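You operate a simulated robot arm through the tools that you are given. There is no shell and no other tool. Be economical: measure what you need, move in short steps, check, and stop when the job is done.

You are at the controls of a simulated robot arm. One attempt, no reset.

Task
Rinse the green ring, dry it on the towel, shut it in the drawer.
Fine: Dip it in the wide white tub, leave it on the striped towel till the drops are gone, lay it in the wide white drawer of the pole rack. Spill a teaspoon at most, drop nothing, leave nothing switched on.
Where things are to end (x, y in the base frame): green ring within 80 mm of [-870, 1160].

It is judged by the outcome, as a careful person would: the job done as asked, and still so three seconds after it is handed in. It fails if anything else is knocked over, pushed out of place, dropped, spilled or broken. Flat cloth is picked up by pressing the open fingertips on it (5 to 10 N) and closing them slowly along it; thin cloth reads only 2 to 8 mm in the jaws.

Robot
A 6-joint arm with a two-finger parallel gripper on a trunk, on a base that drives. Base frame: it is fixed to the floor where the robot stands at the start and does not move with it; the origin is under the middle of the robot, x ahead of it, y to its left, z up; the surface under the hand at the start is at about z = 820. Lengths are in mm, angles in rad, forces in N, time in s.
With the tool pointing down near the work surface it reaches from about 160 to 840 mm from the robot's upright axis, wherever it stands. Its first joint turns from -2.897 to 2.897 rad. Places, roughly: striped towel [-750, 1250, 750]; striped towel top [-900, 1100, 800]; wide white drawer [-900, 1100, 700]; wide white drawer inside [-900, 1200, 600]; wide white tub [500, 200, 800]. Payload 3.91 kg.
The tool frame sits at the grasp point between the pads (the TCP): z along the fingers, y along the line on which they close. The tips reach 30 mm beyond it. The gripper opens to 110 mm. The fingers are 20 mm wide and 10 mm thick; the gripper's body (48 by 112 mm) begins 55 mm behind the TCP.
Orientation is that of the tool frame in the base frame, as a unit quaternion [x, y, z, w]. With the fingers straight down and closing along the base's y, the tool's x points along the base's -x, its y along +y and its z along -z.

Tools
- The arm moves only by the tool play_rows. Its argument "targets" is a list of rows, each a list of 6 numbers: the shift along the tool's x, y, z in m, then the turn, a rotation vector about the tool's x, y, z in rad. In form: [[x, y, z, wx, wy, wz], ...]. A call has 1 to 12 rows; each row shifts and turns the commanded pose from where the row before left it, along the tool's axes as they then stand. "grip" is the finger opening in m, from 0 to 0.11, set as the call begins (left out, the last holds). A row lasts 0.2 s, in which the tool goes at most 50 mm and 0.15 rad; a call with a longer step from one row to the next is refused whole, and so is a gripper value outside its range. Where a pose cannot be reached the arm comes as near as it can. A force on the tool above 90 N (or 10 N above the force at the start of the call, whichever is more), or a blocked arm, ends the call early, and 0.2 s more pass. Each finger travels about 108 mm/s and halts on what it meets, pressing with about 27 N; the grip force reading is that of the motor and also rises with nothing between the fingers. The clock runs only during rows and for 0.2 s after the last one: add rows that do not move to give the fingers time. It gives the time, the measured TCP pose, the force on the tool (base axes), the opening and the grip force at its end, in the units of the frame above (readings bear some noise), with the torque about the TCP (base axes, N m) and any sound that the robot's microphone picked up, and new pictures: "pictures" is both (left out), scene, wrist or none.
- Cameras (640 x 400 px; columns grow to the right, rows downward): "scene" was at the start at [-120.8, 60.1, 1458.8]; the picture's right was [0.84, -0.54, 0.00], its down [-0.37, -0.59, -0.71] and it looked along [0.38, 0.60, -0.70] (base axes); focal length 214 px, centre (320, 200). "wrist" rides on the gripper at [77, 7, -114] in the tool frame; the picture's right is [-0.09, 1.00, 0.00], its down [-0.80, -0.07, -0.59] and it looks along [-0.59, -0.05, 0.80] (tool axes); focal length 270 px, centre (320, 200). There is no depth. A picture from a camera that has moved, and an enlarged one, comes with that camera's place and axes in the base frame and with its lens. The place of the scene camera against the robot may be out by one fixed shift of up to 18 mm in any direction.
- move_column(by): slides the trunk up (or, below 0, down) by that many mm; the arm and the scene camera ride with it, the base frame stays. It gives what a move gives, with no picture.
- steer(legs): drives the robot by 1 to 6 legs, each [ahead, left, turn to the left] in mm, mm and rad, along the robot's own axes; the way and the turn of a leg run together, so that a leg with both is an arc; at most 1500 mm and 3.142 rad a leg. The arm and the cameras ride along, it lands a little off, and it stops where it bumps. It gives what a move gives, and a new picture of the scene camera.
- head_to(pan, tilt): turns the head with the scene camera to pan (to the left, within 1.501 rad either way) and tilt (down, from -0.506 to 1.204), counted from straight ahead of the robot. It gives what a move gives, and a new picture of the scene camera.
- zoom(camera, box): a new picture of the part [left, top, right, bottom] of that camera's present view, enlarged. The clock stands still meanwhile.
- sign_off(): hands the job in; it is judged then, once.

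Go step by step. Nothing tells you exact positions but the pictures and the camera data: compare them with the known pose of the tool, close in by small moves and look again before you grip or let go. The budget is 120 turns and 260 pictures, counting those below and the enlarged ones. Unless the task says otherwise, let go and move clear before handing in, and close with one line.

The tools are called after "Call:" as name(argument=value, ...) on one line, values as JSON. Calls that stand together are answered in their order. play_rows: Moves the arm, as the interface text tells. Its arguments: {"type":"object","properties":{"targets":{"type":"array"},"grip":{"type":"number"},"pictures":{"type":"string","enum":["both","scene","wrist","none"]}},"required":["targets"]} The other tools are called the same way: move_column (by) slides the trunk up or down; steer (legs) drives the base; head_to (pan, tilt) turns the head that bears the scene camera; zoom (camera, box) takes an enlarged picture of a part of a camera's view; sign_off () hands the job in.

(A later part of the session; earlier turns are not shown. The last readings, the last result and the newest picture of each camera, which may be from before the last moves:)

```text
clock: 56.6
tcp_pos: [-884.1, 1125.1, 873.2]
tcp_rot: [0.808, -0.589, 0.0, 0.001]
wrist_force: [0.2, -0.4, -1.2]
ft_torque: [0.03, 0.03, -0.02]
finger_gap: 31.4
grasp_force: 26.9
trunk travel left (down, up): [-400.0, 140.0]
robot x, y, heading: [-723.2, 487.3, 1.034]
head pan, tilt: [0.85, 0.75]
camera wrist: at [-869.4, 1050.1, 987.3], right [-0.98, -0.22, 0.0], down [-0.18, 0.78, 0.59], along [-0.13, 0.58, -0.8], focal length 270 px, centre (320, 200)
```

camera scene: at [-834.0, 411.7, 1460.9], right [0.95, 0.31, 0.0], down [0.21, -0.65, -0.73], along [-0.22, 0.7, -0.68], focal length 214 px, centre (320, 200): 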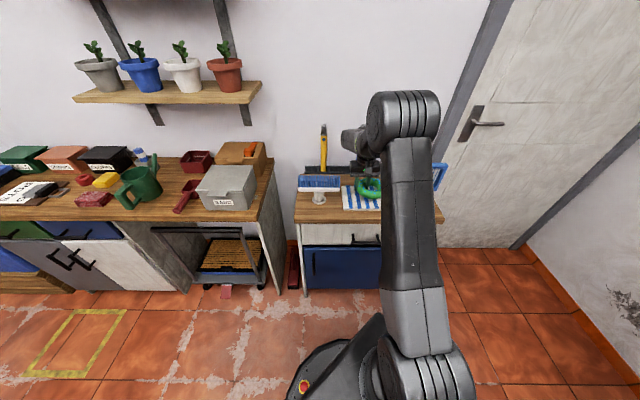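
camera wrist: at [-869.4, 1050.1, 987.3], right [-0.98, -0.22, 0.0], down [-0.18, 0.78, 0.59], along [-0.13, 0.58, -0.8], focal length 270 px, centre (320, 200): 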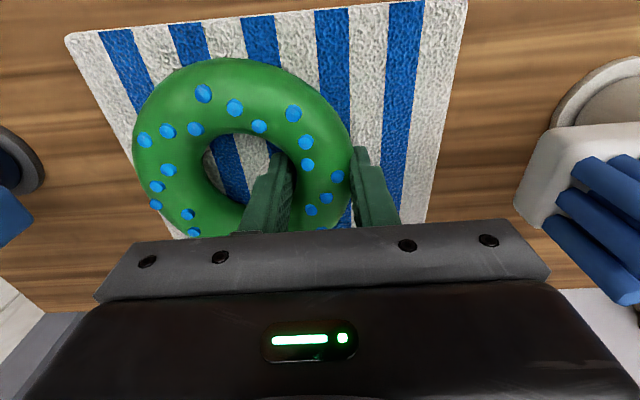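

No contact yet; continuing in 2 mm steps.

Call:
play_rows(targets=[[0, 0, 0.002, 0, 0, 0], [0, 0, 0.002, 0, 0, 0], [0, 0, 0.002, 0, 0, 0], [0, 0, 0, 0, 0, 0]], pictures="none")

Call:
play_rows(targets=[[0, 0, 0.002, 0, 0, 0], [0, 0, 0.002, 0, 0, 0], [0, 0, 0, 0, 0, 0]], pictures="wrist")

```text
clock: 57.6
tcp_pos: [-885.3, 1125.4, 870.0]
tcp_rot: [0.807, -0.59, -0.003, -0.002]
wrist_force: [0.1, 3.4, 21.0]
ft_torque: [-0.18, -0.19, -0.15]
finger_gap: 31.4
grasp_force: 27.3
trunk travel left (down, up): [-400.0, 140.0]
robot x, y, heading: [-725.7, 488.6, 1.031]
head pan, tilt: [0.85, 0.75]
```

```text
clock: 58.4
tcp_pos: [-885.0, 1124.6, 864.6]
tcp_rot: [0.808, -0.59, -0.001, 0.0]
wrist_force: [-3.0, 9.5, 23.1]
ft_torque: [0.13, 0.04, -0.09]
finger_gap: 30.8
grasp_force: 27.1
trunk travel left (down, up): [-400.0, 140.0]
robot x, y, heading: [-727.9, 487.4, 1.028]
head pan, tilt: [0.85, 0.75]
camera wrist: at [-869.6, 1049.8, 978.3], right [-0.98, -0.22, 0.0], down [-0.18, 0.78, 0.6], along [-0.13, 0.58, -0.8], focal length 270 px, centre (320, 200)
```

wrist: 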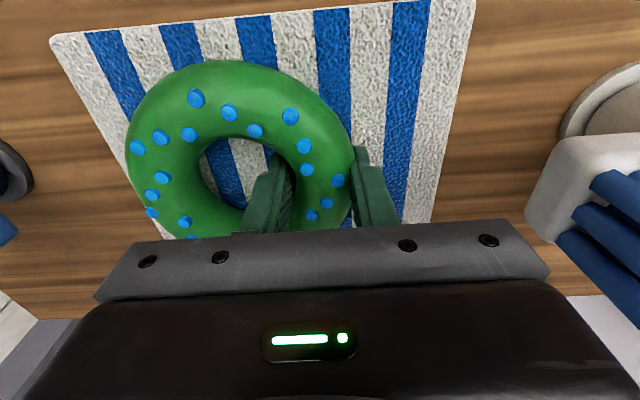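

The ring is resting on the towel. I'll relax the pressure slightly, open the fingers and rise.

Call:
play_rows(targets=[[0, 0, -0.002, 0, 0, 0], [0, 0, 0, 0, 0, 0]], pictures="none")

Call:
play_rows(targets=[[0, 0, 0, 0, 0, 0], [0, 0, 0, 0, 0, 0], [0, 0, 0, 0, 0, 0]], grip=0.055, pictures="wrist")

Call:
play_rows(targets=[[0, 0, -0.008, 0, 0, 0], [0, 0, -0.015, 0, 0, 0], [0, 0, -0.03, 0, 0, 0], [0, 0, -0.04, 0, 0, 0], [0, 0, -0.04, 0, 0, 0], [0, 0, -0.04, 0, 0, 0], [0, 0, -0.04, 0, 0, 0], [0, 0, -0.02, 0, 0, 0], [0, 0, 0, 0, 0, 0]], pictures="wrist")

```text
clock: 59.0
tcp_pos: [-883.8, 1123.9, 864.0]
tcp_rot: [0.808, -0.589, 0.001, 0.0]
wrist_force: [-4.0, 5.8, 12.1]
ft_torque: [0.4, 0.17, 0.04]
finger_gap: 30.5
grasp_force: 26.8
trunk travel left (down, up): [-400.0, 140.0]
robot x, y, heading: [-724.8, 486.0, 1.031]
head pan, tilt: [0.85, 0.75]
```

```text
clock: 59.8
tcp_pos: [-884.1, 1124.3, 863.9]
tcp_rot: [0.808, -0.589, 0.001, 0.0]
wrist_force: [0.1, -0.3, -0.5]
ft_torque: [0.03, 0.04, 0.02]
finger_gap: 55.2
grasp_force: 0.0
trunk travel left (down, up): [-400.0, 140.0]
robot x, y, heading: [-726.4, 487.8, 1.031]
head pan, tilt: [0.85, 0.75]
camera wrist: at [-868.9, 1049.9, 978.2], right [-0.98, -0.22, 0.0], down [-0.18, 0.79, 0.59], along [-0.13, 0.58, -0.8], focal length 270 px, centre (320, 200)
```

wrist: 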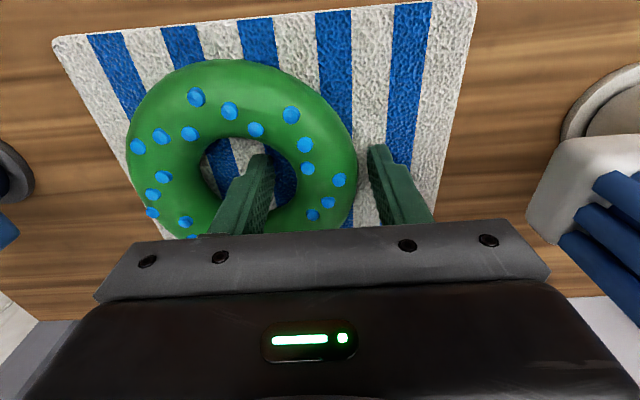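

```text
clock: 61.8
tcp_pos: [-885.5, 1125.6, 1099.4]
tcp_rot: [0.808, -0.589, 0.0, 0.0]
wrist_force: [0.4, 0.8, 0.4]
ft_torque: [0.0, -0.03, 0.02]
finger_gap: 55.1
grasp_force: 0.1
trunk travel left (down, up): [-400.0, 140.0]
robot x, y, heading: [-723.0, 487.9, 1.03]
head pan, tilt: [0.85, 0.75]
camera wrist: at [-869.4, 1049.3, 1213.0], right [-0.98, -0.22, 0.0], down [-0.18, 0.78, 0.59], along [-0.13, 0.58, -0.8], focal length 270 px, centre (320, 200)
```

wrist: 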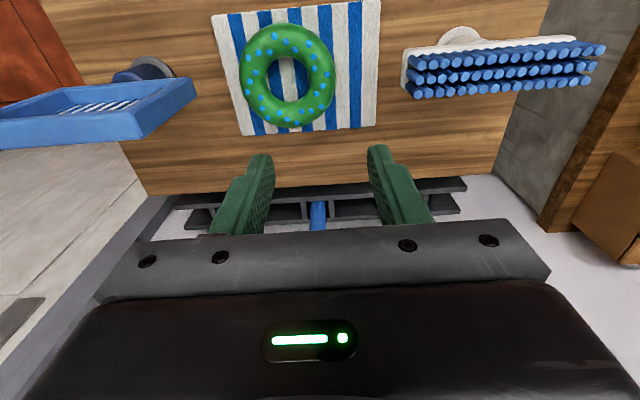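

The ring rests on the towel. While it dries I'll open the drawer: back off 200 mm, then turn and tilt the tool so the fingers point toward the handle.

Call:
steer(legs=[[-131, -150, 0]])

Call:
play_rows(targets=[[0, 0, 0, 0, 0, -0.1428], [0, 0, 0, 0, 0, -0.1428], [0, 0, 0, 0, 0, -0.1428], [0, 0, 0, 0, 0, -0.1428], [0, 0, 0, 0, 0, -0.1428], [0, 0, 0, 0, 0, -0.1428], [0, 0, 0, 0, 0, -0.1428], [0, 0, 0, 0, 0, -0.1428], [0, 0, 0, 0, 0, -0.1428], [0, 0, 0, 0, 0, -0.1428], [0, 0, 0, 0, 0, -0.1428], [0, 0, 0, 0, 0, 0]], pictures="none")

Call:
play_rows(targets=[[0, 0.02, 0, 0, 0, 0], [0, 0.02, 0, 0, 0, 0], [0, 0, 0, 0.15, 0, 0], [0, 0, 0, 0.15, 0, 0], [0, 0, 0, 0.15, 0, 0], [0, 0, 0, 0.15, 0, 0], [0, 0, 0, 0.15, 0, 0], [0, 0, 0, 0.15, 0, 0], [0, 0, 0, 0.15, 0, 0], [0, 0, 0, 0, 0, 0]], pictures="both")

```text
clock: 63.4
tcp_pos: [-821.0, 934.0, 1098.5]
tcp_rot: [0.807, -0.59, -0.001, 0.001]
wrist_force: [0.6, -0.4, -0.4]
ft_torque: [0.06, 0.01, 0.04]
finger_gap: 55.0
grasp_force: 0.0
trunk travel left (down, up): [-400.0, 140.0]
robot x, y, heading: [-663.4, 297.5, 1.029]
head pan, tilt: [0.85, 0.75]
camera scene: at [-771.6, 221.1, 1460.9], right [0.95, 0.3, 0.0], down [0.21, -0.65, -0.73], along [-0.22, 0.7, -0.68], focal length 214 px, centre (320, 200)
```

scene: 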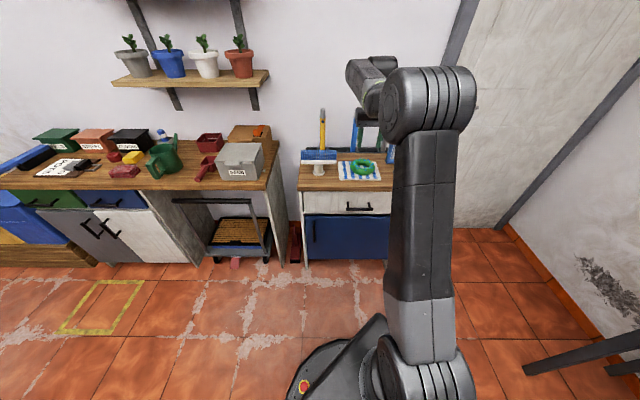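

```text
clock: 66.0
tcp_pos: [-821.3, 935.3, 1098.7]
tcp_rot: [0.988, 0.154, 0.0, 0.0]
wrist_force: [-0.3, -0.3, -0.1]
ft_torque: [0.0, 0.0, 0.02]
finger_gap: 54.9
grasp_force: 0.1
trunk travel left (down, up): [-400.0, 140.0]
robot x, y, heading: [-665.3, 292.5, 1.032]
head pan, tilt: [0.85, 0.75]
```

```text
clock: 68.2
tcp_pos: [-809.4, 897.0, 1099.3]
tcp_rot: [0.879, 0.138, -0.071, -0.451]
wrist_force: [0.3, 0.8, -0.1]
ft_torque: [0.02, 0.02, 0.0]
finger_gap: 55.1
grasp_force: 0.0
out of reach, approached as far as the arm can: row 9
trunk travel left (down, up): [-400.0, 140.0]
robot x, y, heading: [-662.4, 297.3, 1.031]
head pan, tilt: [0.85, 0.75]
camera scene: at [-771.7, 221.6, 1460.9], right [0.95, 0.3, 0.0], down [0.21, -0.65, -0.73], along [-0.22, 0.7, -0.68], focal length 214 px, centre (320, 200)
camera wrist: at [-707.9, 827.0, 1159.6], right [0.09, -0.58, -0.81], down [-0.63, -0.67, 0.4], along [-0.77, 0.47, -0.43], focal length 270 px, centre (320, 200)
```

scene: 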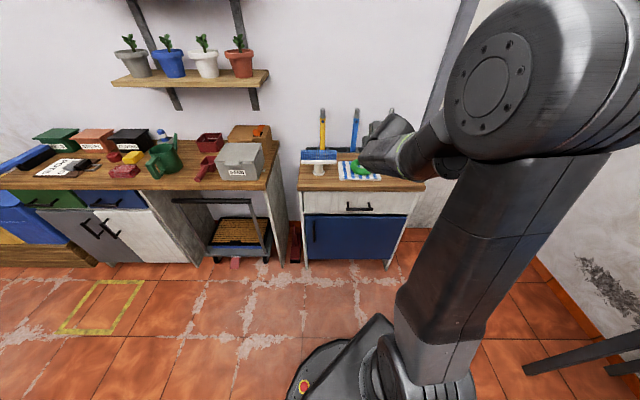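
wrist: 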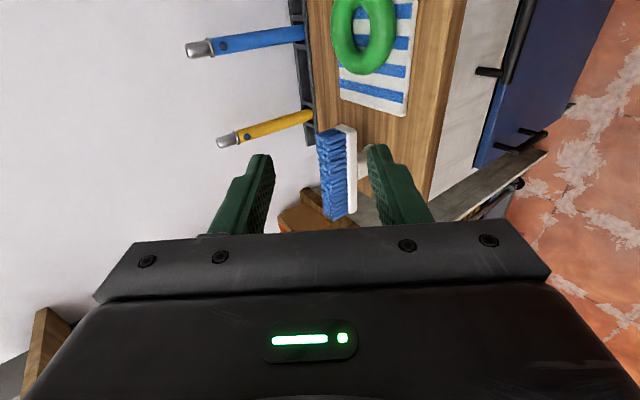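

The ring's drops already look gone. The tool is tilted about 54° toward the drawer; I'll lower the trunk 200 mm and the arm some more to get in front of the handle.

Call:
move_column(by=-200)

Call:
play_rows(targets=[[0.0125, 0, 0, 0, 0, 0], [0.0125, 0, 0, 0, 0, 0], [0, 0.024, 0.017, 0, 0, 0], [0, 0.024, 0.017, 0, 0, 0], [0, 0.024, 0.017, 0, 0, 0], [0, 0.024, 0.017, 0, 0, 0], [0, 0, 0, 0, 0, 0]], pictures="both")

```text
clock: 70.4
tcp_pos: [-809.1, 896.2, 899.9]
tcp_rot: [0.879, 0.137, -0.071, -0.452]
wrist_force: [-0.2, -0.2, 0.2]
ft_torque: [0.03, 0.01, 0.0]
finger_gap: 55.1
grasp_force: 0.0
trunk travel left (down, up): [-200.0, 340.0]
robot x, y, heading: [-667.5, 297.2, 1.031]
head pan, tilt: [0.85, 0.75]
```

```text
clock: 72.0
tcp_pos: [-764.1, 901.8, 870.4]
tcp_rot: [0.877, 0.138, -0.074, -0.454]
wrist_force: [-0.1, 0.3, -0.9]
ft_torque: [0.0, -0.02, -0.02]
finger_gap: 55.1
grasp_force: 0.0
out of reach, approached as far as the arm can: row 3, 4, 5, 6
trunk travel left (down, up): [-200.0, 340.0]
robot x, y, heading: [-662.4, 296.5, 1.032]
head pan, tilt: [0.85, 0.75]
camera scene: at [-771.7, 221.5, 1260.8], right [0.95, 0.3, 0.0], down [0.21, -0.65, -0.73], along [-0.22, 0.7, -0.68], focal length 214 px, centre (320, 200)
camera wrist: at [-662.5, 833.5, 930.1], right [0.09, -0.58, -0.81], down [-0.62, -0.67, 0.41], along [-0.78, 0.47, -0.42], focal length 270 px, centre (320, 200)
```

scene: 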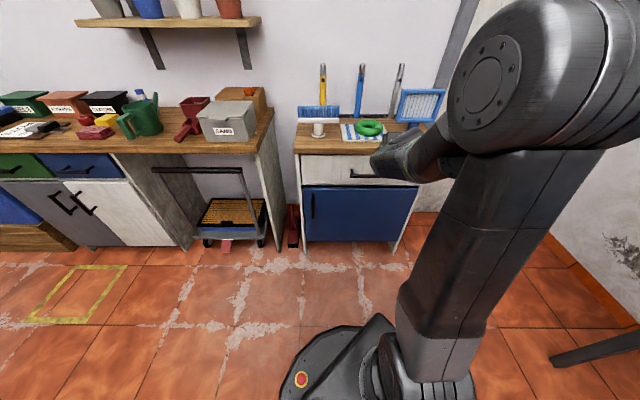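
wrist: 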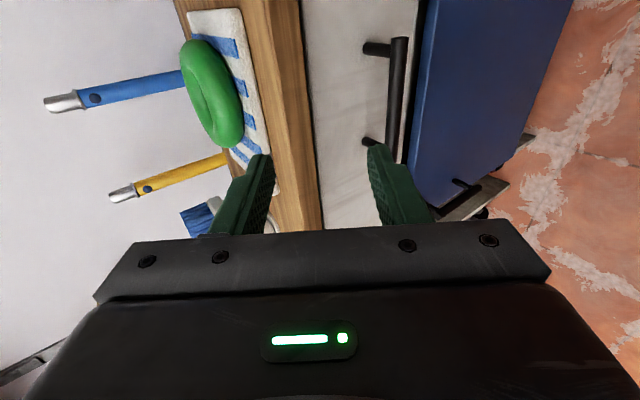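

The arm can't go lower at this tilt. I'll reduce the tilt and see where the commanded pose stands.

Call:
play_rows(targets=[[0, 0, 0, -0.1, 0, 0], [0, 0, 0, -0.1, 0, 0], [0, 0, 0, -0.1, 0, 0], [0, 0, 0, 0, 0, 0]], pictures="none")

```text
clock: 73.0
tcp_pos: [-764.0, 902.0, 870.3]
tcp_rot: [0.937, 0.147, -0.049, -0.314]
wrist_force: [0.8, -0.6, -0.1]
ft_torque: [-0.01, 0.02, 0.01]
finger_gap: 54.9
grasp_force: 0.0
trunk travel left (down, up): [-200.0, 340.0]
robot x, y, heading: [-666.1, 294.8, 1.032]
head pan, tilt: [0.85, 0.75]
```

Tilt is now about 37°. Moving to an approach point just above and in front of the handle.

Call:
play_rows(targets=[[-0.006, 0.007, 0.026, 0, 0, 0], [-0.006, 0.007, 0.026, 0, 0, 0], [-0.006, 0.007, 0.026, 0, 0, 0], [0, 0, 0, 0, 0, 0]], grip=0.03, pictures="both")

Call:
zoom(camera="scene", box=[280, 90, 480, 215])

```text
clock: 74.0
tcp_pos: [-790.0, 925.8, 797.2]
tcp_rot: [0.937, 0.145, -0.048, -0.315]
wrist_force: [0.0, -0.2, 0.1]
ft_torque: [0.02, -0.01, -0.03]
finger_gap: 29.7
grasp_force: 0.0
trunk travel left (down, up): [-200.0, 340.0]
robot x, y, heading: [-661.2, 298.6, 1.029]
head pan, tilt: [0.85, 0.75]
camera scene: at [-771.8, 221.7, 1260.9], right [0.95, 0.3, 0.0], down [0.21, -0.65, -0.73], along [-0.22, 0.7, -0.68], focal length 214 px, centre (320, 200)
camera wrist: at [-695.8, 878.7, 884.0], right [0.16, -0.78, -0.6], down [-0.67, -0.53, 0.52], along [-0.72, 0.32, -0.61], focal length 270 px, centre (320, 200)
```

scene: 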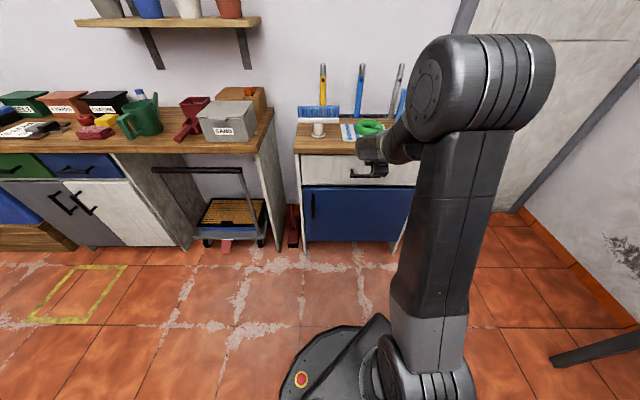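
wrist: 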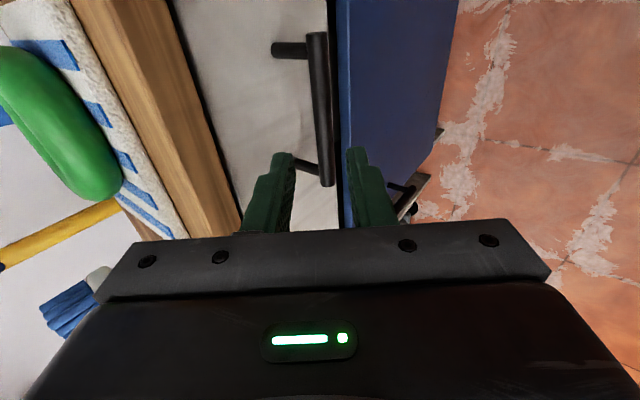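

```text
3.20 times, centred on (380, 152) of scene
camera zoom: at [-771.8, 221.7, 1260.9], right [0.95, 0.3, 0.0], down [0.21, -0.65, -0.73], along [-0.22, 0.7, -0.68], focal length 686 px, centre (128, 352)
```

zoom: 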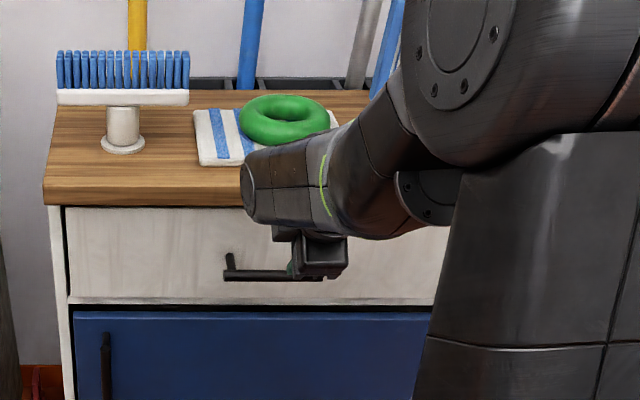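

The handle bar lies right along the tool axis, about 109 mm ahead. I'll advance 60 mm and recheck.

Call:
play_rows(targets=[[0, 0, 0.02, 0, 0, 0], [0, 0, 0.02, 0, 0, 0], [0, 0, 0.02, 0, 0, 0], [0, 0, 0, 0, 0, 0]], pictures="wrist")

```text
clock: 75.0
tcp_pos: [-803.0, 960.2, 749.0]
tcp_rot: [0.936, 0.146, -0.049, -0.316]
wrist_force: [-1.0, 0.5, -0.8]
ft_torque: [0.02, 0.0, 0.0]
finger_gap: 30.0
grasp_force: 0.1
trunk travel left (down, up): [-200.0, 340.0]
robot x, y, heading: [-665.1, 299.3, 1.025]
head pan, tilt: [0.85, 0.75]
camera wrist: at [-708.3, 913.0, 835.9], right [0.16, -0.78, -0.6], down [-0.67, -0.53, 0.52], along [-0.72, 0.32, -0.61], focal length 270 px, centre (320, 200)
```

wrist: 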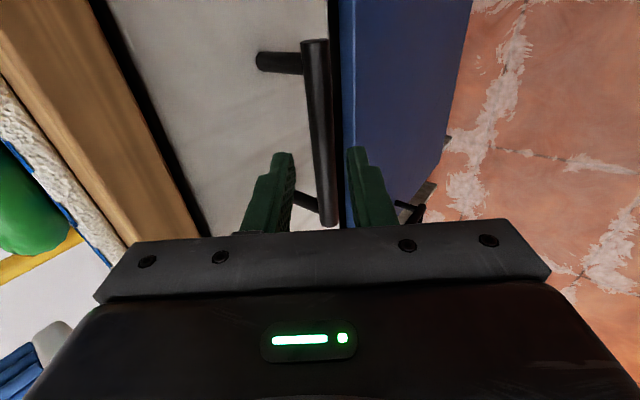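

Still centred. Advancing the last 37 mm and closing on the bar.

Call:
play_rows(targets=[[0, 0, 0.012, 0, 0, 0], [0, 0, 0.012, 0, 0, 0], [0, 0, 0.012, 0, 0, 0], [0, 0, 0, 0, 0, 0]], pictures="wrist")

```text
clock: 76.0
tcp_pos: [-811.4, 982.1, 719.5]
tcp_rot: [0.937, 0.145, -0.049, -0.315]
wrist_force: [-0.5, -0.4, -0.1]
ft_torque: [0.0, -0.02, 0.03]
finger_gap: 29.9
grasp_force: 0.1
trunk travel left (down, up): [-200.0, 340.0]
robot x, y, heading: [-662.7, 298.7, 1.032]
head pan, tilt: [0.85, 0.75]
camera wrist: at [-715.5, 933.8, 806.9], right [0.16, -0.78, -0.6], down [-0.67, -0.53, 0.52], along [-0.72, 0.32, -0.61], focal length 270 px, centre (320, 200)
```

wrist: 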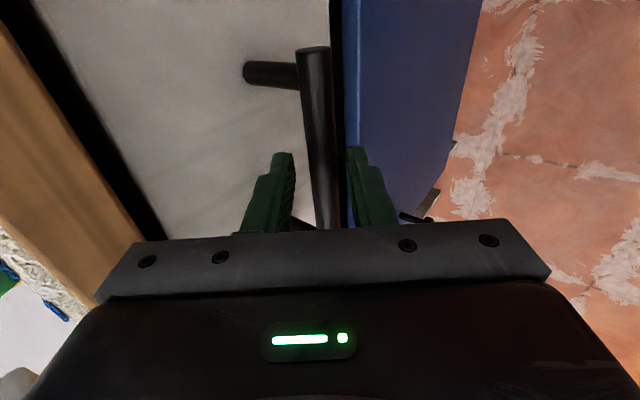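

Call:
play_rows(targets=[[0, 0, 0, 0, 0, 0], [0, 0, 0, 0, 0, 0], [0, 0, 0, 0, 0, 0]], grip=0.0, pictures="wrist")

```text
clock: 76.8
tcp_pos: [-808.8, 979.6, 718.8]
tcp_rot: [0.937, 0.146, -0.049, -0.314]
wrist_force: [3.5, -14.8, -8.8]
ft_torque: [-0.31, 0.13, -0.48]
finger_gap: 15.4
grasp_force: 44.7
trunk travel left (down, up): [-200.0, 340.0]
robot x, y, heading: [-664.4, 302.1, 1.032]
head pan, tilt: [0.85, 0.75]
camera wrist: at [-715.2, 932.6, 805.9], right [0.16, -0.78, -0.6], down [-0.67, -0.53, 0.52], along [-0.72, 0.32, -0.61], focal length 270 px, centre (320, 200)
```

wrist: 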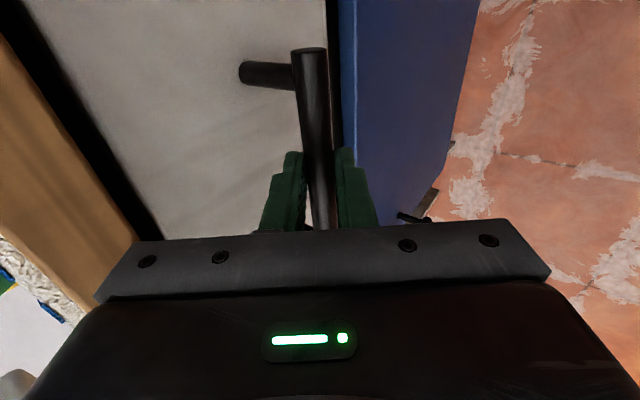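

The bar is gripped. Pulling gently straight out.

Call:
play_rows(targets=[[0, 0.008, -0.006, 0, 0, 0], [0, 0.008, -0.006, 0, 0, 0], [0, 0.008, -0.006, 0, 0, 0], [0, 0.008, -0.006, 0, 0, 0], [0, 0.008, -0.006, 0, 0, 0], [0, 0, 0, 0, 0, 0]], pictures="wrist")

```text
clock: 78.2
tcp_pos: [-794.2, 933.4, 718.8]
tcp_rot: [0.937, 0.145, -0.049, -0.313]
wrist_force: [-3.4, -2.8, -18.3]
ft_torque: [-0.35, 0.81, 0.11]
finger_gap: 15.4
grasp_force: 44.7
trunk travel left (down, up): [-200.0, 340.0]
robot x, y, heading: [-667.8, 295.5, 1.03]
head pan, tilt: [0.85, 0.75]
camera wrist: at [-700.4, 885.5, 806.0], right [0.16, -0.78, -0.6], down [-0.67, -0.53, 0.52], along [-0.72, 0.32, -0.61], focal length 270 px, centre (320, 200)
```

wrist: 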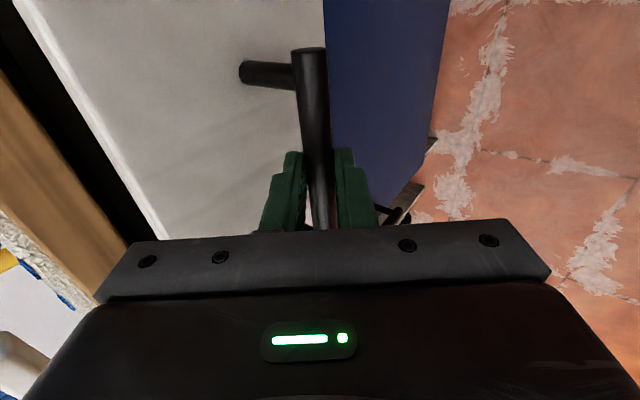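

The drawer slides. Pulling another 180 mm.

Call:
play_rows(targets=[[0, 0.0145, -0.01, 0, 0, 0], [0, 0.016, -0.012, 0, 0, 0], [0, 0.016, -0.012, 0, 0, 0], [0, 0.016, -0.012, 0, 0, 0], [0, 0.016, -0.012, 0, 0, 0], [0, 0, 0, 0, 0, 0]], pictures="none")

Call:
play_rows(targets=[[0, 0.016, -0.012, 0, 0, 0], [0, 0.016, -0.012, 0, 0, 0], [0, 0.016, -0.012, 0, 0, 0], [0, 0.016, -0.012, 0, 0, 0], [0, 0, 0, 0, 0, 0]], pictures="both")

```text
clock: 79.6
tcp_pos: [-777.5, 876.4, 719.2]
tcp_rot: [0.937, 0.147, -0.05, -0.312]
wrist_force: [-6.6, -2.7, -12.5]
ft_torque: [-0.16, 0.32, -0.44]
finger_gap: 15.5
grasp_force: 45.1
out of reach, approached as far as the arm can: row 4, 5
trunk travel left (down, up): [-200.0, 340.0]
robot x, y, heading: [-664.5, 301.0, 1.031]
head pan, tilt: [0.85, 0.75]
```

```text
clock: 80.8
tcp_pos: [-771.1, 871.3, 717.6]
tcp_rot: [0.935, 0.149, -0.056, -0.316]
wrist_force: [-33.7, -8.9, 17.4]
ft_torque: [-0.01, 0.99, -0.19]
finger_gap: 15.5
grasp_force: 45.2
out of reach, approached as far as the arm can: row 1, 2, 3, 4
trunk travel left (down, up): [-200.0, 340.0]
robot x, y, heading: [-661.9, 298.9, 1.034]
head pan, tilt: [0.85, 0.75]
camera scene: at [-774.2, 219.5, 1260.7], right [0.95, 0.3, 0.0], down [0.21, -0.65, -0.73], along [-0.22, 0.7, -0.68], focal length 214 px, centre (320, 200)
camera wrist: at [-675.1, 824.2, 804.2], right [0.16, -0.78, -0.6], down [-0.66, -0.54, 0.52], along [-0.73, 0.32, -0.6], focal length 270 px, centre (320, 200)
```

scene: 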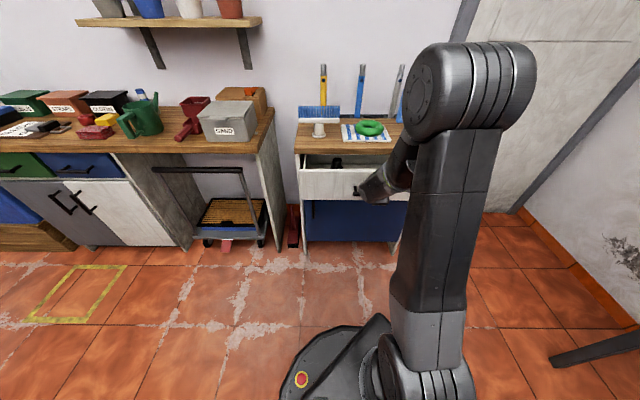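
wrist: 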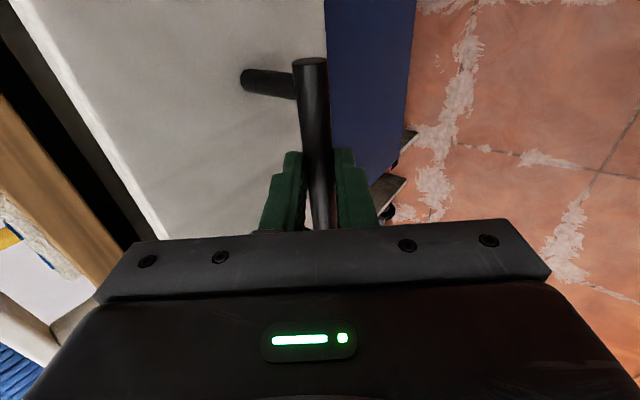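

The arm is at its limit with the drawer about 110 mm open. I'll finish the pull by backing the base straight away.

Call:
play_rows(targets=[[0, 0, 0, 0, 0, 0], [0, 0, 0, 0, 0, 0]], pictures="none")

Call:
steer(legs=[[-40, -45, 0]])

```text
clock: 81.4
tcp_pos: [-770.8, 869.9, 717.1]
tcp_rot: [0.935, 0.149, -0.056, -0.316]
wrist_force: [-33.1, -8.5, 22.1]
ft_torque: [0.08, 0.85, -0.15]
finger_gap: 15.9
grasp_force: 45.2
trunk travel left (down, up): [-200.0, 340.0]
robot x, y, heading: [-663.2, 296.5, 1.027]
head pan, tilt: [0.85, 0.75]
```

```text
clock: 82.3
tcp_pos: [-751.8, 814.2, 718.7]
tcp_rot: [0.936, 0.148, -0.055, -0.315]
wrist_force: [-27.5, -8.1, 24.9]
ft_torque: [0.17, 0.73, -0.18]
finger_gap: 15.2
grasp_force: 45.1
trunk travel left (down, up): [-200.0, 340.0]
robot x, y, heading: [-646.4, 242.8, 1.031]
head pan, tilt: [0.85, 0.75]
camera scene: at [-755.9, 162.2, 1260.6], right [0.95, 0.3, 0.0], down [0.21, -0.65, -0.73], along [-0.22, 0.7, -0.68], focal length 214 px, centre (320, 200)
```

scene: 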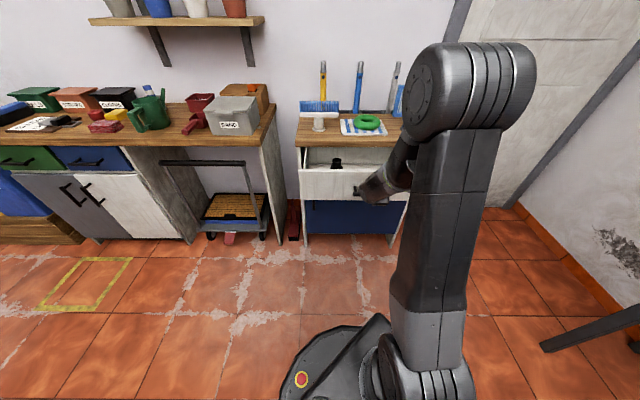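

That works. One more leg of about 65 mm.

Call:
steer(legs=[[-43, -49, 0]])

Call:
zoom(camera="scene", box=[280, 90, 440, 190])

```text
clock: 83.4
tcp_pos: [-739.5, 773.3, 728.8]
tcp_rot: [0.929, 0.149, -0.063, -0.332]
wrist_force: [0.2, 2.1, -3.0]
ft_torque: [-0.14, 0.43, -0.2]
finger_gap: 15.3
grasp_force: 44.9
trunk travel left (down, up): [-200.0, 340.0]
robot x, y, heading: [-630.7, 186.2, 1.027]
head pan, tilt: [0.85, 0.75]
stopped in leg 1: the force on the tool passed its limit at 104 N (the readings are from after the stop); the commanded pose is now the measured one
camera scene: at [-736.9, 112.2, 1260.8], right [0.95, 0.3, 0.0], down [0.21, -0.65, -0.73], along [-0.22, 0.7, -0.68], focal length 214 px, centre (320, 200)
```

scene: 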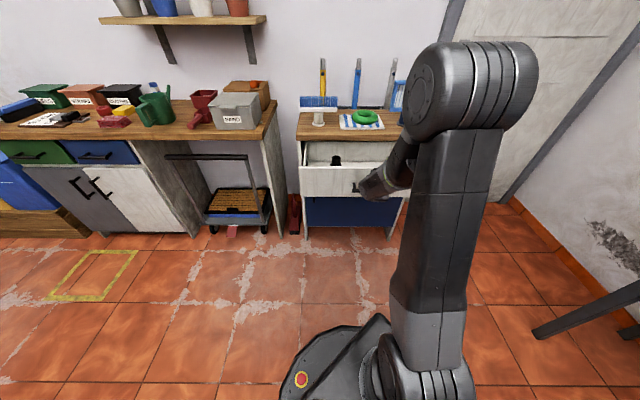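

```text
4.00 times, centred on (360, 140) of scene
camera zoom: at [-736.9, 112.2, 1260.8], right [0.95, 0.3, 0.0], down [0.21, -0.65, -0.73], along [-0.22, 0.7, -0.68], focal length 858 px, centre (160, 440)
```

zoom: 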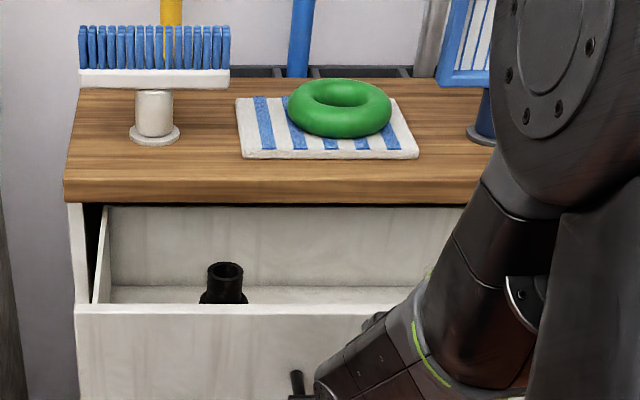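

The drawer hit its stop at about 215 mm open. I'll let go of the handle, back out along the tool axis and raise the trunk for a look inside.

Call:
play_rows(targets=[[0, 0, 0, 0, 0, 0], [0, 0, 0, 0, 0, 0], [0, 0, -0.015, 0, 0, 0], [0, 0, -0.025, 0, 0, 0], [0, 0, -0.03, 0, 0, 0], [0, 0, -0.03, 0, 0, 0], [0, 0, 0, 0, 0, 0]], grip=0.034, pictures="wrist")

Call:
move_column(by=200)

Call:
head_to(pan=0.85, tilt=0.7)

```text
clock: 85.0
tcp_pos: [-718.3, 711.8, 806.4]
tcp_rot: [0.929, 0.149, -0.064, -0.332]
wrist_force: [0.4, 0.0, 0.3]
ft_torque: [0.02, -0.03, 0.0]
finger_gap: 34.0
grasp_force: 0.1
trunk travel left (down, up): [-200.0, 340.0]
robot x, y, heading: [-624.5, 186.2, 1.03]
head pan, tilt: [0.85, 0.75]
camera wrist: at [-619.9, 663.2, 888.5], right [0.15, -0.76, -0.63], down [-0.65, -0.56, 0.52], along [-0.75, 0.33, -0.58], focal length 270 px, centre (320, 200)
```

wrist: 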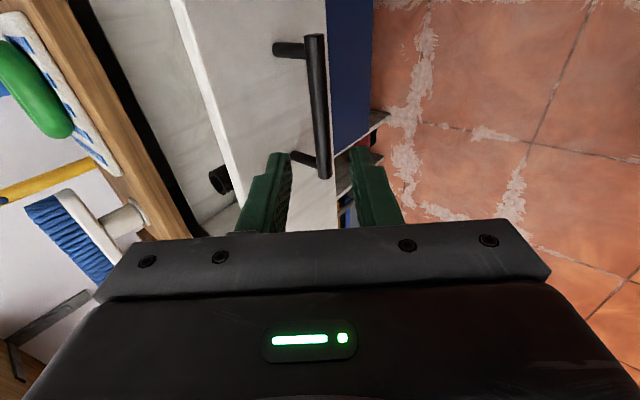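

```text
clock: 87.2
tcp_pos: [-718.1, 713.6, 1004.9]
tcp_rot: [0.929, 0.15, -0.063, -0.333]
wrist_force: [-0.3, -0.2, 0.2]
ft_torque: [0.02, 0.0, 0.03]
finger_gap: 34.2
grasp_force: 0.0
trunk travel left (down, up): [-400.0, 140.0]
robot x, y, heading: [-629.6, 185.9, 1.027]
head pan, tilt: [0.85, 0.75]
```

```text
clock: 87.8
tcp_pos: [-716.7, 713.5, 1005.2]
tcp_rot: [0.929, 0.148, -0.062, -0.333]
wrist_force: [-0.9, 1.0, -0.5]
ft_torque: [0.01, 0.02, 0.01]
finger_gap: 33.9
grasp_force: 0.0
trunk travel left (down, up): [-400.0, 140.0]
robot x, y, heading: [-630.8, 191.6, 1.035]
head pan, tilt: [0.85, 0.7]
camera scene: at [-737.5, 113.9, 1465.1], right [0.95, 0.3, 0.0], down [0.2, -0.61, -0.76], along [-0.23, 0.73, -0.64], focal length 214 px, centre (320, 200)
```

scene: 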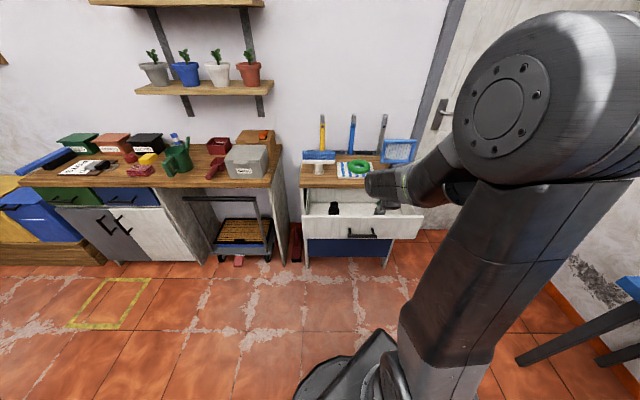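

I'll return the tool to vertical, turn it back to the ring-grasp orientation, raise it, and drive forward for the ring.

Call:
play_rows(targets=[[0, 0, 0, -0.138, 0, 0], [0, 0, 0, -0.138, 0, 0], [0, 0, 0, -0.138, 0, 0], [0, 0, 0, -0.138, 0, 0], [0, 0, 0, -0.138, 0, 0], [0, 0, -0.03, 0, 0, 0], [0, 0, -0.03, 0, 0, 0], [0, 0, -0.035, 0, 0, 0], [0, 0, 0, 0, 0, 0]], pictures="none")

Call:
play_rows(targets=[[0, 0, 0, 0, 0, 0.1428], [0, 0, 0, 0, 0, 0.1428], [0, 0, 0, 0, 0, 0.1428], [0, 0, 0, 0, 0, 0.1428], [0, 0, 0, 0, 0, 0.1428], [0, 0, 0, 0, 0, 0.1428], [0, 0, 0, 0, 0, 0.1428], [0, 0, 0, 0, 0, 0.1428], [0, 0, 0, 0, 0, 0.1428], [0, 0, 0, 0, 0, 0.1428], [0, 0, 0, 0, 0, 0.1428], [0, 0, 0, 0, 0, 0]], pictures="none")

Call:
steer(legs=[[140, 160, 0]])

Call:
zoom(camera="scene", box=[270, 120, 470, 245])

```text
clock: 89.8
tcp_pos: [-716.4, 714.2, 1102.0]
tcp_rot: [0.987, 0.161, -0.009, 0.002]
wrist_force: [0.1, 0.7, -0.2]
ft_torque: [0.03, -0.01, 0.04]
finger_gap: 33.8
grasp_force: 0.1
trunk travel left (down, up): [-400.0, 140.0]
robot x, y, heading: [-633.4, 186.7, 1.027]
head pan, tilt: [0.85, 0.7]
```

```text
clock: 92.4
tcp_pos: [-715.9, 711.7, 1101.6]
tcp_rot: [0.812, -0.584, -0.004, 0.007]
wrist_force: [-0.3, 0.0, -0.1]
ft_torque: [0.0, 0.02, -0.01]
finger_gap: 33.9
grasp_force: 0.0
trunk travel left (down, up): [-400.0, 140.0]
robot x, y, heading: [-625.3, 186.8, 1.036]
head pan, tilt: [0.85, 0.7]
```

```text
clock: 94.0
tcp_pos: [-779.4, 913.3, 1100.4]
tcp_rot: [0.811, -0.584, -0.004, 0.008]
wrist_force: [0.5, 0.9, 0.6]
ft_torque: [-0.05, 0.01, 0.03]
finger_gap: 34.1
grasp_force: 0.1
trunk travel left (down, up): [-400.0, 140.0]
robot x, y, heading: [-694.8, 386.6, 1.027]
head pan, tilt: [0.85, 0.7]
camera scene: at [-802.9, 314.5, 1465.1], right [0.95, 0.3, 0.0], down [0.19, -0.61, -0.76], along [-0.23, 0.73, -0.64], focal length 214 px, centre (320, 200)
```

scene: 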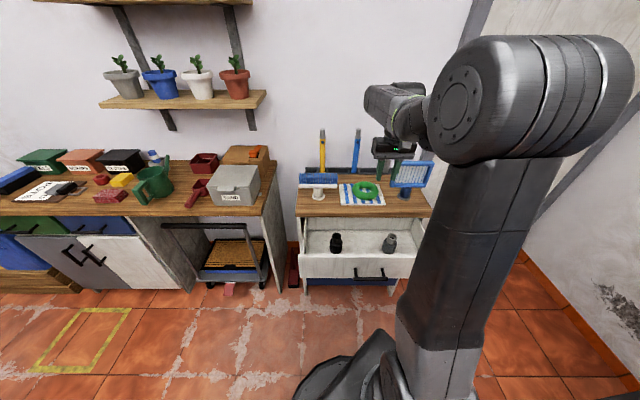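

```text
3.20 times, centred on (370, 182) of scene
camera zoom: at [-802.9, 314.5, 1465.1], right [0.95, 0.3, 0.0], down [0.19, -0.61, -0.76], along [-0.23, 0.73, -0.64], focal length 686 px, centre (160, 256)
```

zoom: 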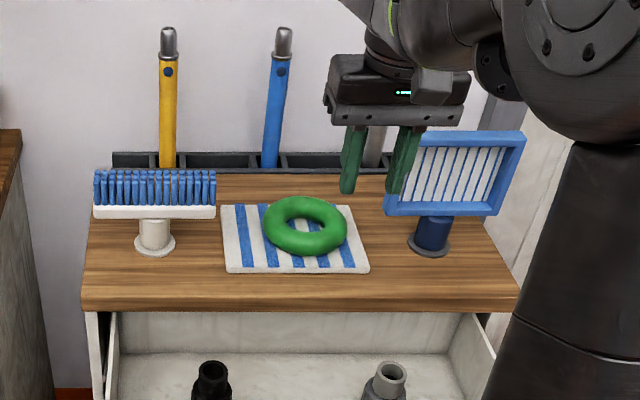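

The drawer holds two nozzles at the sides, and its middle is free. I'll level the tool, move back over the ring, and check.

Call:
play_rows(targets=[[0, 0, 0, 0.018, 0, 0.012], [-0.035, 0.006, 0, 0, 0, 0], [-0.04, 0.0061, 0, 0, 0, 0], [-0.04, 0.0061, 0, 0, 0, 0], [-0.04, 0.0061, 0, 0, 0, 0], [-0.04, 0.0061, 0, 0, 0, 0], [-0.037, 0.0061, 0, 0, 0, 0], [0, 0, 0.04, 0, 0, 0], [0, 0, 0.04, 0, 0, 0], [0, 0, 0.02, 0, 0, 0], [0, 0, 0, 0, 0, 0]], grip=0.06, pictures="wrist")

```text
clock: 96.4
tcp_pos: [-885.6, 1122.5, 999.5]
tcp_rot: [0.808, -0.589, 0.001, 0.001]
wrist_force: [-0.5, 0.4, 0.0]
ft_torque: [0.02, -0.01, 0.0]
finger_gap: 60.2
grasp_force: 0.1
trunk travel left (down, up): [-400.0, 140.0]
robot x, y, heading: [-691.8, 386.8, 1.029]
head pan, tilt: [0.85, 0.7]
camera wrist: at [-870.0, 1047.1, 1114.0], right [-0.98, -0.22, 0.0], down [-0.18, 0.78, 0.59], along [-0.13, 0.58, -0.8], focal length 270 px, centre (320, 200)
```

wrist: 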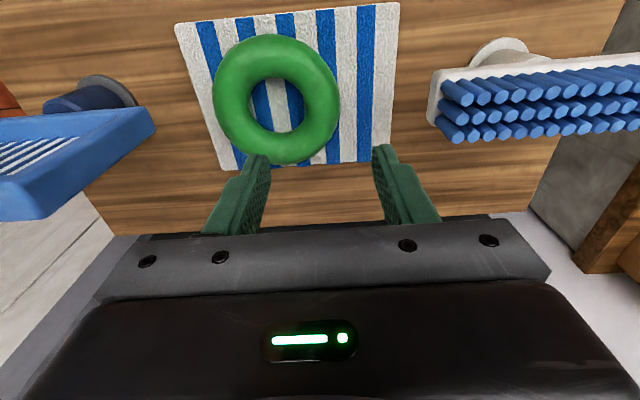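

The ring is dry. Nudging 3 mm to centre on the rim and descending to just above the ring.

Call:
play_rows(targets=[[0.003, 0.002, 0.025, 0, 0, 0], [0, 0, 0.03, 0, 0, 0], [0, 0, 0.03, 0, 0, 0], [0, 0, 0.015, 0, 0, 0], [0, 0, 0, 0, 0, 0]], pictures="wrist")

```text
clock: 97.6
tcp_pos: [-886.7, 1119.5, 900.1]
tcp_rot: [0.808, -0.589, 0.001, 0.0]
wrist_force: [-0.3, -0.5, 0.1]
ft_torque: [0.01, 0.01, -0.01]
finger_gap: 60.1
grasp_force: 0.1
trunk travel left (down, up): [-400.0, 140.0]
robot x, y, heading: [-697.7, 387.9, 1.029]
head pan, tilt: [0.85, 0.7]
camera wrist: at [-871.3, 1043.7, 1014.2], right [-0.98, -0.22, 0.0], down [-0.18, 0.79, 0.59], along [-0.13, 0.58, -0.81], focal length 270 px, centre (320, 200)
```

wrist: 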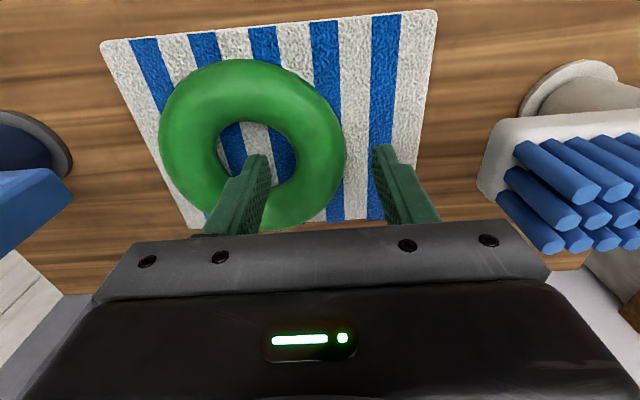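

Call:
play_rows(targets=[[0, 0, 0.012, 0, 0, 0], [0, 0, 0.012, 0, 0, 0], [0, 0, 0.007, 0, 0, 0], [0, 0, 0, 0, 0, 0]], pictures="none")

Call:
play_rows(targets=[[0, 0, 0, 0, 0, 0], [0, 0, 0, 0, 0, 0], [0, 0, 0, 0, 0, 0], [0, 0, 0, 0, 0, 0]], grip=0.02, pictures="wrist")

```text
clock: 98.6
tcp_pos: [-886.7, 1120.6, 869.3]
tcp_rot: [0.808, -0.589, 0.0, 0.001]
wrist_force: [-0.8, -0.7, 0.3]
ft_torque: [0.02, 0.0, -0.03]
finger_gap: 59.9
grasp_force: 0.0
trunk travel left (down, up): [-400.0, 140.0]
robot x, y, heading: [-691.0, 388.9, 1.03]
head pan, tilt: [0.85, 0.7]
```

```text
clock: 99.6
tcp_pos: [-886.4, 1119.4, 870.8]
tcp_rot: [0.808, -0.589, 0.0, 0.0]
wrist_force: [-0.4, -0.2, -0.8]
ft_torque: [0.01, 0.04, -0.06]
finger_gap: 32.6
grasp_force: 27.3
trunk travel left (down, up): [-400.0, 140.0]
robot x, y, heading: [-695.4, 388.4, 1.024]
head pan, tilt: [0.85, 0.7]
camera wrist: at [-871.3, 1044.3, 984.1], right [-0.98, -0.22, 0.0], down [-0.18, 0.79, 0.59], along [-0.13, 0.58, -0.8], focal length 270 px, centre (320, 200)
```

wrist: 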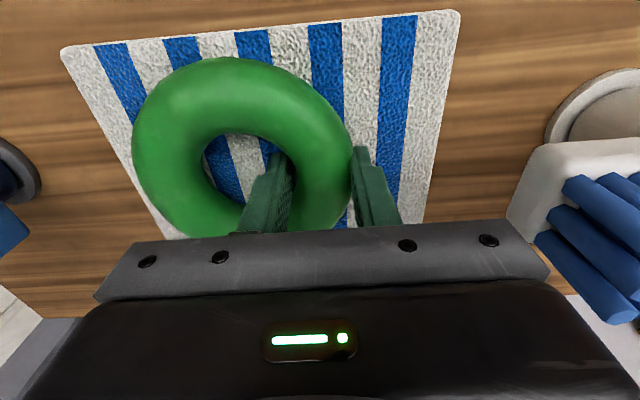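

Ring gripped again (32.6 mm). Lifting, moving out over the open drawer, then turning so the ring hangs on the far side of the fingers.

Call:
play_rows(targets=[[0, 0, -0.015, 0, 0, 0], [0, 0, -0.035, 0, 0, 0], [0, 0, -0.04, 0, 0, 0], [0, 0, -0.04, 0, 0, 0], [0, 0, -0.04, 0, 0, 0], [0, 0, -0.02, 0, 0, 0], [0.03, -0.005, 0, 0, 0, 0], [0.04, -0.006, 0, 0, 0, 0], [0.04, -0.006, 0, 0, 0, 0], [0.04, -0.006, 0, 0, 0, 0], [0.04, -0.006, 0, 0, 0, 0], [0.034, -0.002, 0, 0, 0, 0]], pictures="none")

Call:
play_rows(targets=[[0, 0, 0, 0, 0, -0.1428], [0, 0, 0, 0, 0, -0.1428], [0, 0, 0, 0, 0, -0.1428], [0, 0, 0, 0, 0, -0.1428], [0, 0, 0, 0, 0, -0.1428], [0, 0, 0, 0, 0, -0.1428], [0, 0, 0, 0, 0, -0.1428], [0, 0, 0, 0, 0, -0.1428], [0, 0, 0, 0, 0, -0.1428], [0, 0, 0, 0, 0, -0.1428], [0, 0, 0, 0, 0, -0.1428], [0, 0, 0, 0, 0, 0]], pictures="both")

Call:
zoom(camera="scene", box=[270, 150, 470, 275])

```text
clock: 102.2
tcp_pos: [-787.3, 912.8, 1060.4]
tcp_rot: [0.808, -0.589, 0.0, 0.001]
wrist_force: [-0.3, 0.2, -0.4]
ft_torque: [-0.01, 0.03, 0.01]
finger_gap: 32.5
grasp_force: 26.9
trunk travel left (down, up): [-400.0, 140.0]
robot x, y, heading: [-692.7, 386.5, 1.027]
head pan, tilt: [0.85, 0.7]
```

```text
clock: 104.8
tcp_pos: [-788.6, 915.1, 1060.4]
tcp_rot: [0.988, 0.155, 0.0, 0.001]
wrist_force: [-0.2, -0.4, -1.0]
ft_torque: [-0.05, 0.01, 0.01]
finger_gap: 32.1
grasp_force: 26.5
trunk travel left (down, up): [-400.0, 140.0]
robot x, y, heading: [-696.5, 390.3, 1.028]
head pan, tilt: [0.85, 0.7]
camera scene: at [-802.7, 314.0, 1465.1], right [0.95, 0.3, 0.0], down [0.19, -0.61, -0.76], along [-0.23, 0.73, -0.64], focal length 214 px, centre (320, 200)
camera wrist: at [-715.4, 932.1, 1174.7], right [0.22, -0.98, 0.0], down [-0.78, -0.18, 0.59], along [-0.58, -0.13, -0.8], focal length 270 px, centre (320, 200)
```

scene: 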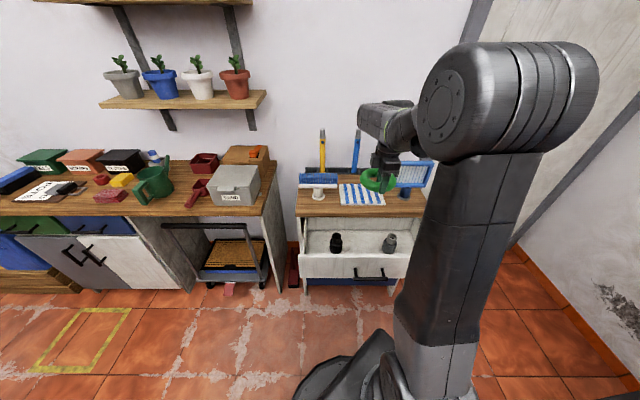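
wrist: 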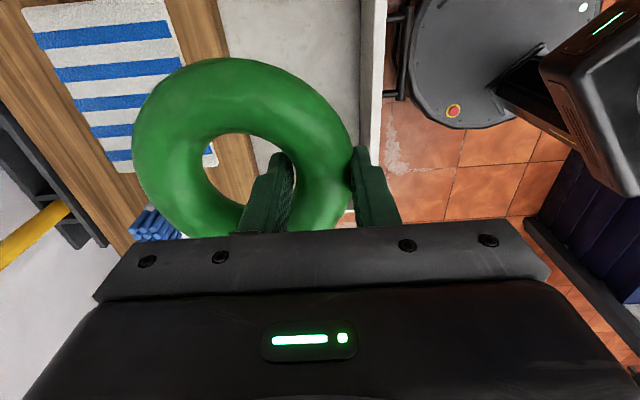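

```text
3.20 times, centred on (370, 212) of scene
camera zoom: at [-802.7, 314.0, 1465.1], right [0.95, 0.3, 0.0], down [0.19, -0.61, -0.76], along [-0.23, 0.73, -0.64], focal length 686 px, centre (160, 160)
```

zoom: 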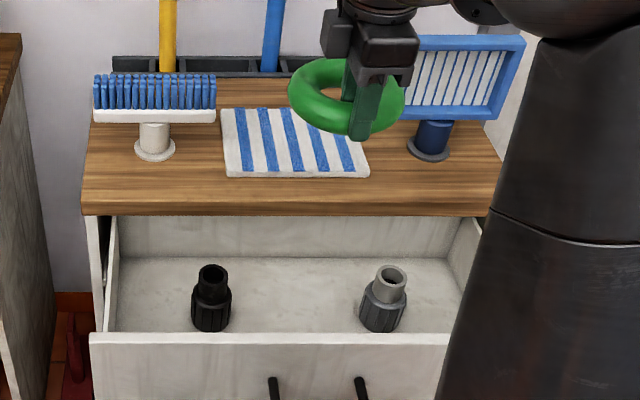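

Good clear view. The drawer's free space is best used with the gripper on the diagonal, so I'll turn 45° and put the ring centre over the middle of the open drawer.

Call:
play_rows(targets=[[0, 0, 0, 0, 0, 0.131], [0, 0, 0, 0, 0, 0.131], [0, 0, 0, 0, 0, 0.131], [0, 0, 0, 0, 0, 0.131], [0, 0, 0, 0, 0, 0.131], [0, 0, 0, 0, 0, 0.131], [0, 0, 0, 0, 0, 0]], pictures="none")

Call:
play_rows(targets=[[-0.01, 0.011, 0, 0, 0, 0], [-0.01, 0.012, 0, 0, 0, 0], [0, 0, 0.03, 0, 0, 0], [0, 0, 0.04, 0, 0, 0], [0, 0, 0.03, 0, 0, 0], [0, 0, 0, 0, 0, 0]], pictures="both")

Call:
zoom(camera="scene", box=[290, 160, 450, 260])

```text
clock: 106.4
tcp_pos: [-787.7, 914.9, 1060.9]
tcp_rot: [0.971, -0.238, 0.001, 0.001]
wrist_force: [-0.1, -0.3, -1.4]
ft_torque: [0.01, 0.01, 0.0]
finger_gap: 32.1
grasp_force: 26.9
trunk travel left (down, up): [-400.0, 140.0]
robot x, y, heading: [-696.5, 388.7, 1.022]
head pan, tilt: [0.85, 0.7]
```

```text
clock: 107.8
tcp_pos: [-815.9, 904.9, 961.2]
tcp_rot: [0.972, -0.236, 0.001, 0.0]
wrist_force: [-0.5, -0.5, -0.5]
ft_torque: [-0.04, 0.02, 0.0]
finger_gap: 32.1
grasp_force: 26.6
trunk travel left (down, up): [-400.0, 140.0]
robot x, y, heading: [-692.9, 389.8, 1.026]
head pan, tilt: [0.85, 0.7]
camera scene: at [-802.8, 314.1, 1465.1], right [0.95, 0.3, 0.0], down [0.19, -0.61, -0.76], along [-0.23, 0.73, -0.64], focal length 214 px, centre (320, 200)
camera wrist: at [-752.7, 863.6, 1075.7], right [-0.54, -0.84, 0.0], down [-0.68, 0.43, 0.59], along [-0.5, 0.32, -0.8], focal length 270 px, centre (320, 200)
```

scene: 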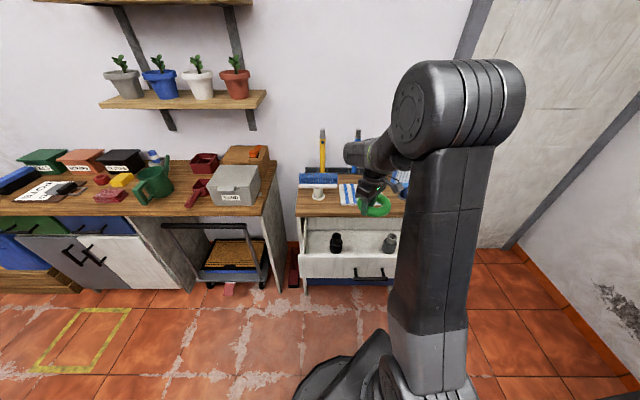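
wrist: 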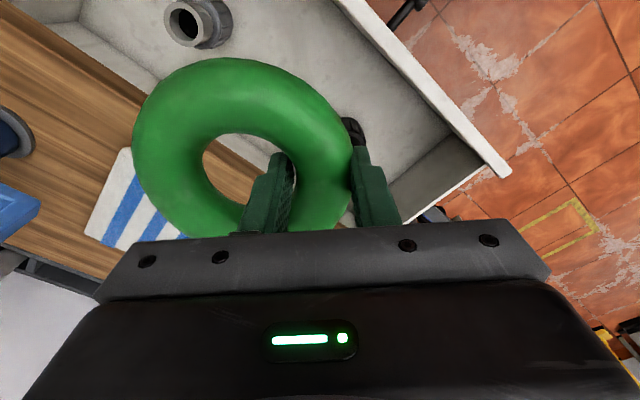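

```text
4.00 times, centred on (370, 210) of scene
camera zoom: at [-802.8, 314.1, 1465.1], right [0.95, 0.3, 0.0], down [0.19, -0.61, -0.76], along [-0.23, 0.73, -0.64], focal length 858 px, centre (120, 160)
```

zoom: 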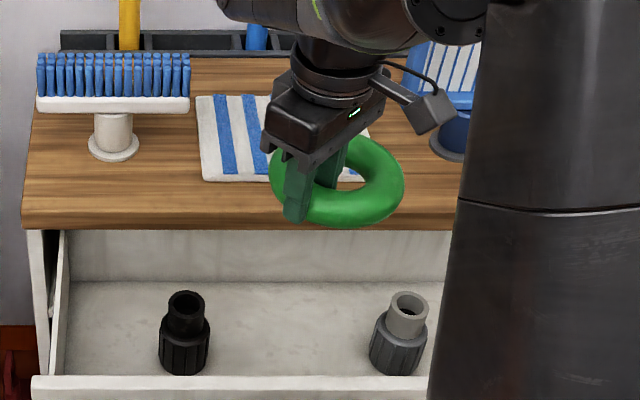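

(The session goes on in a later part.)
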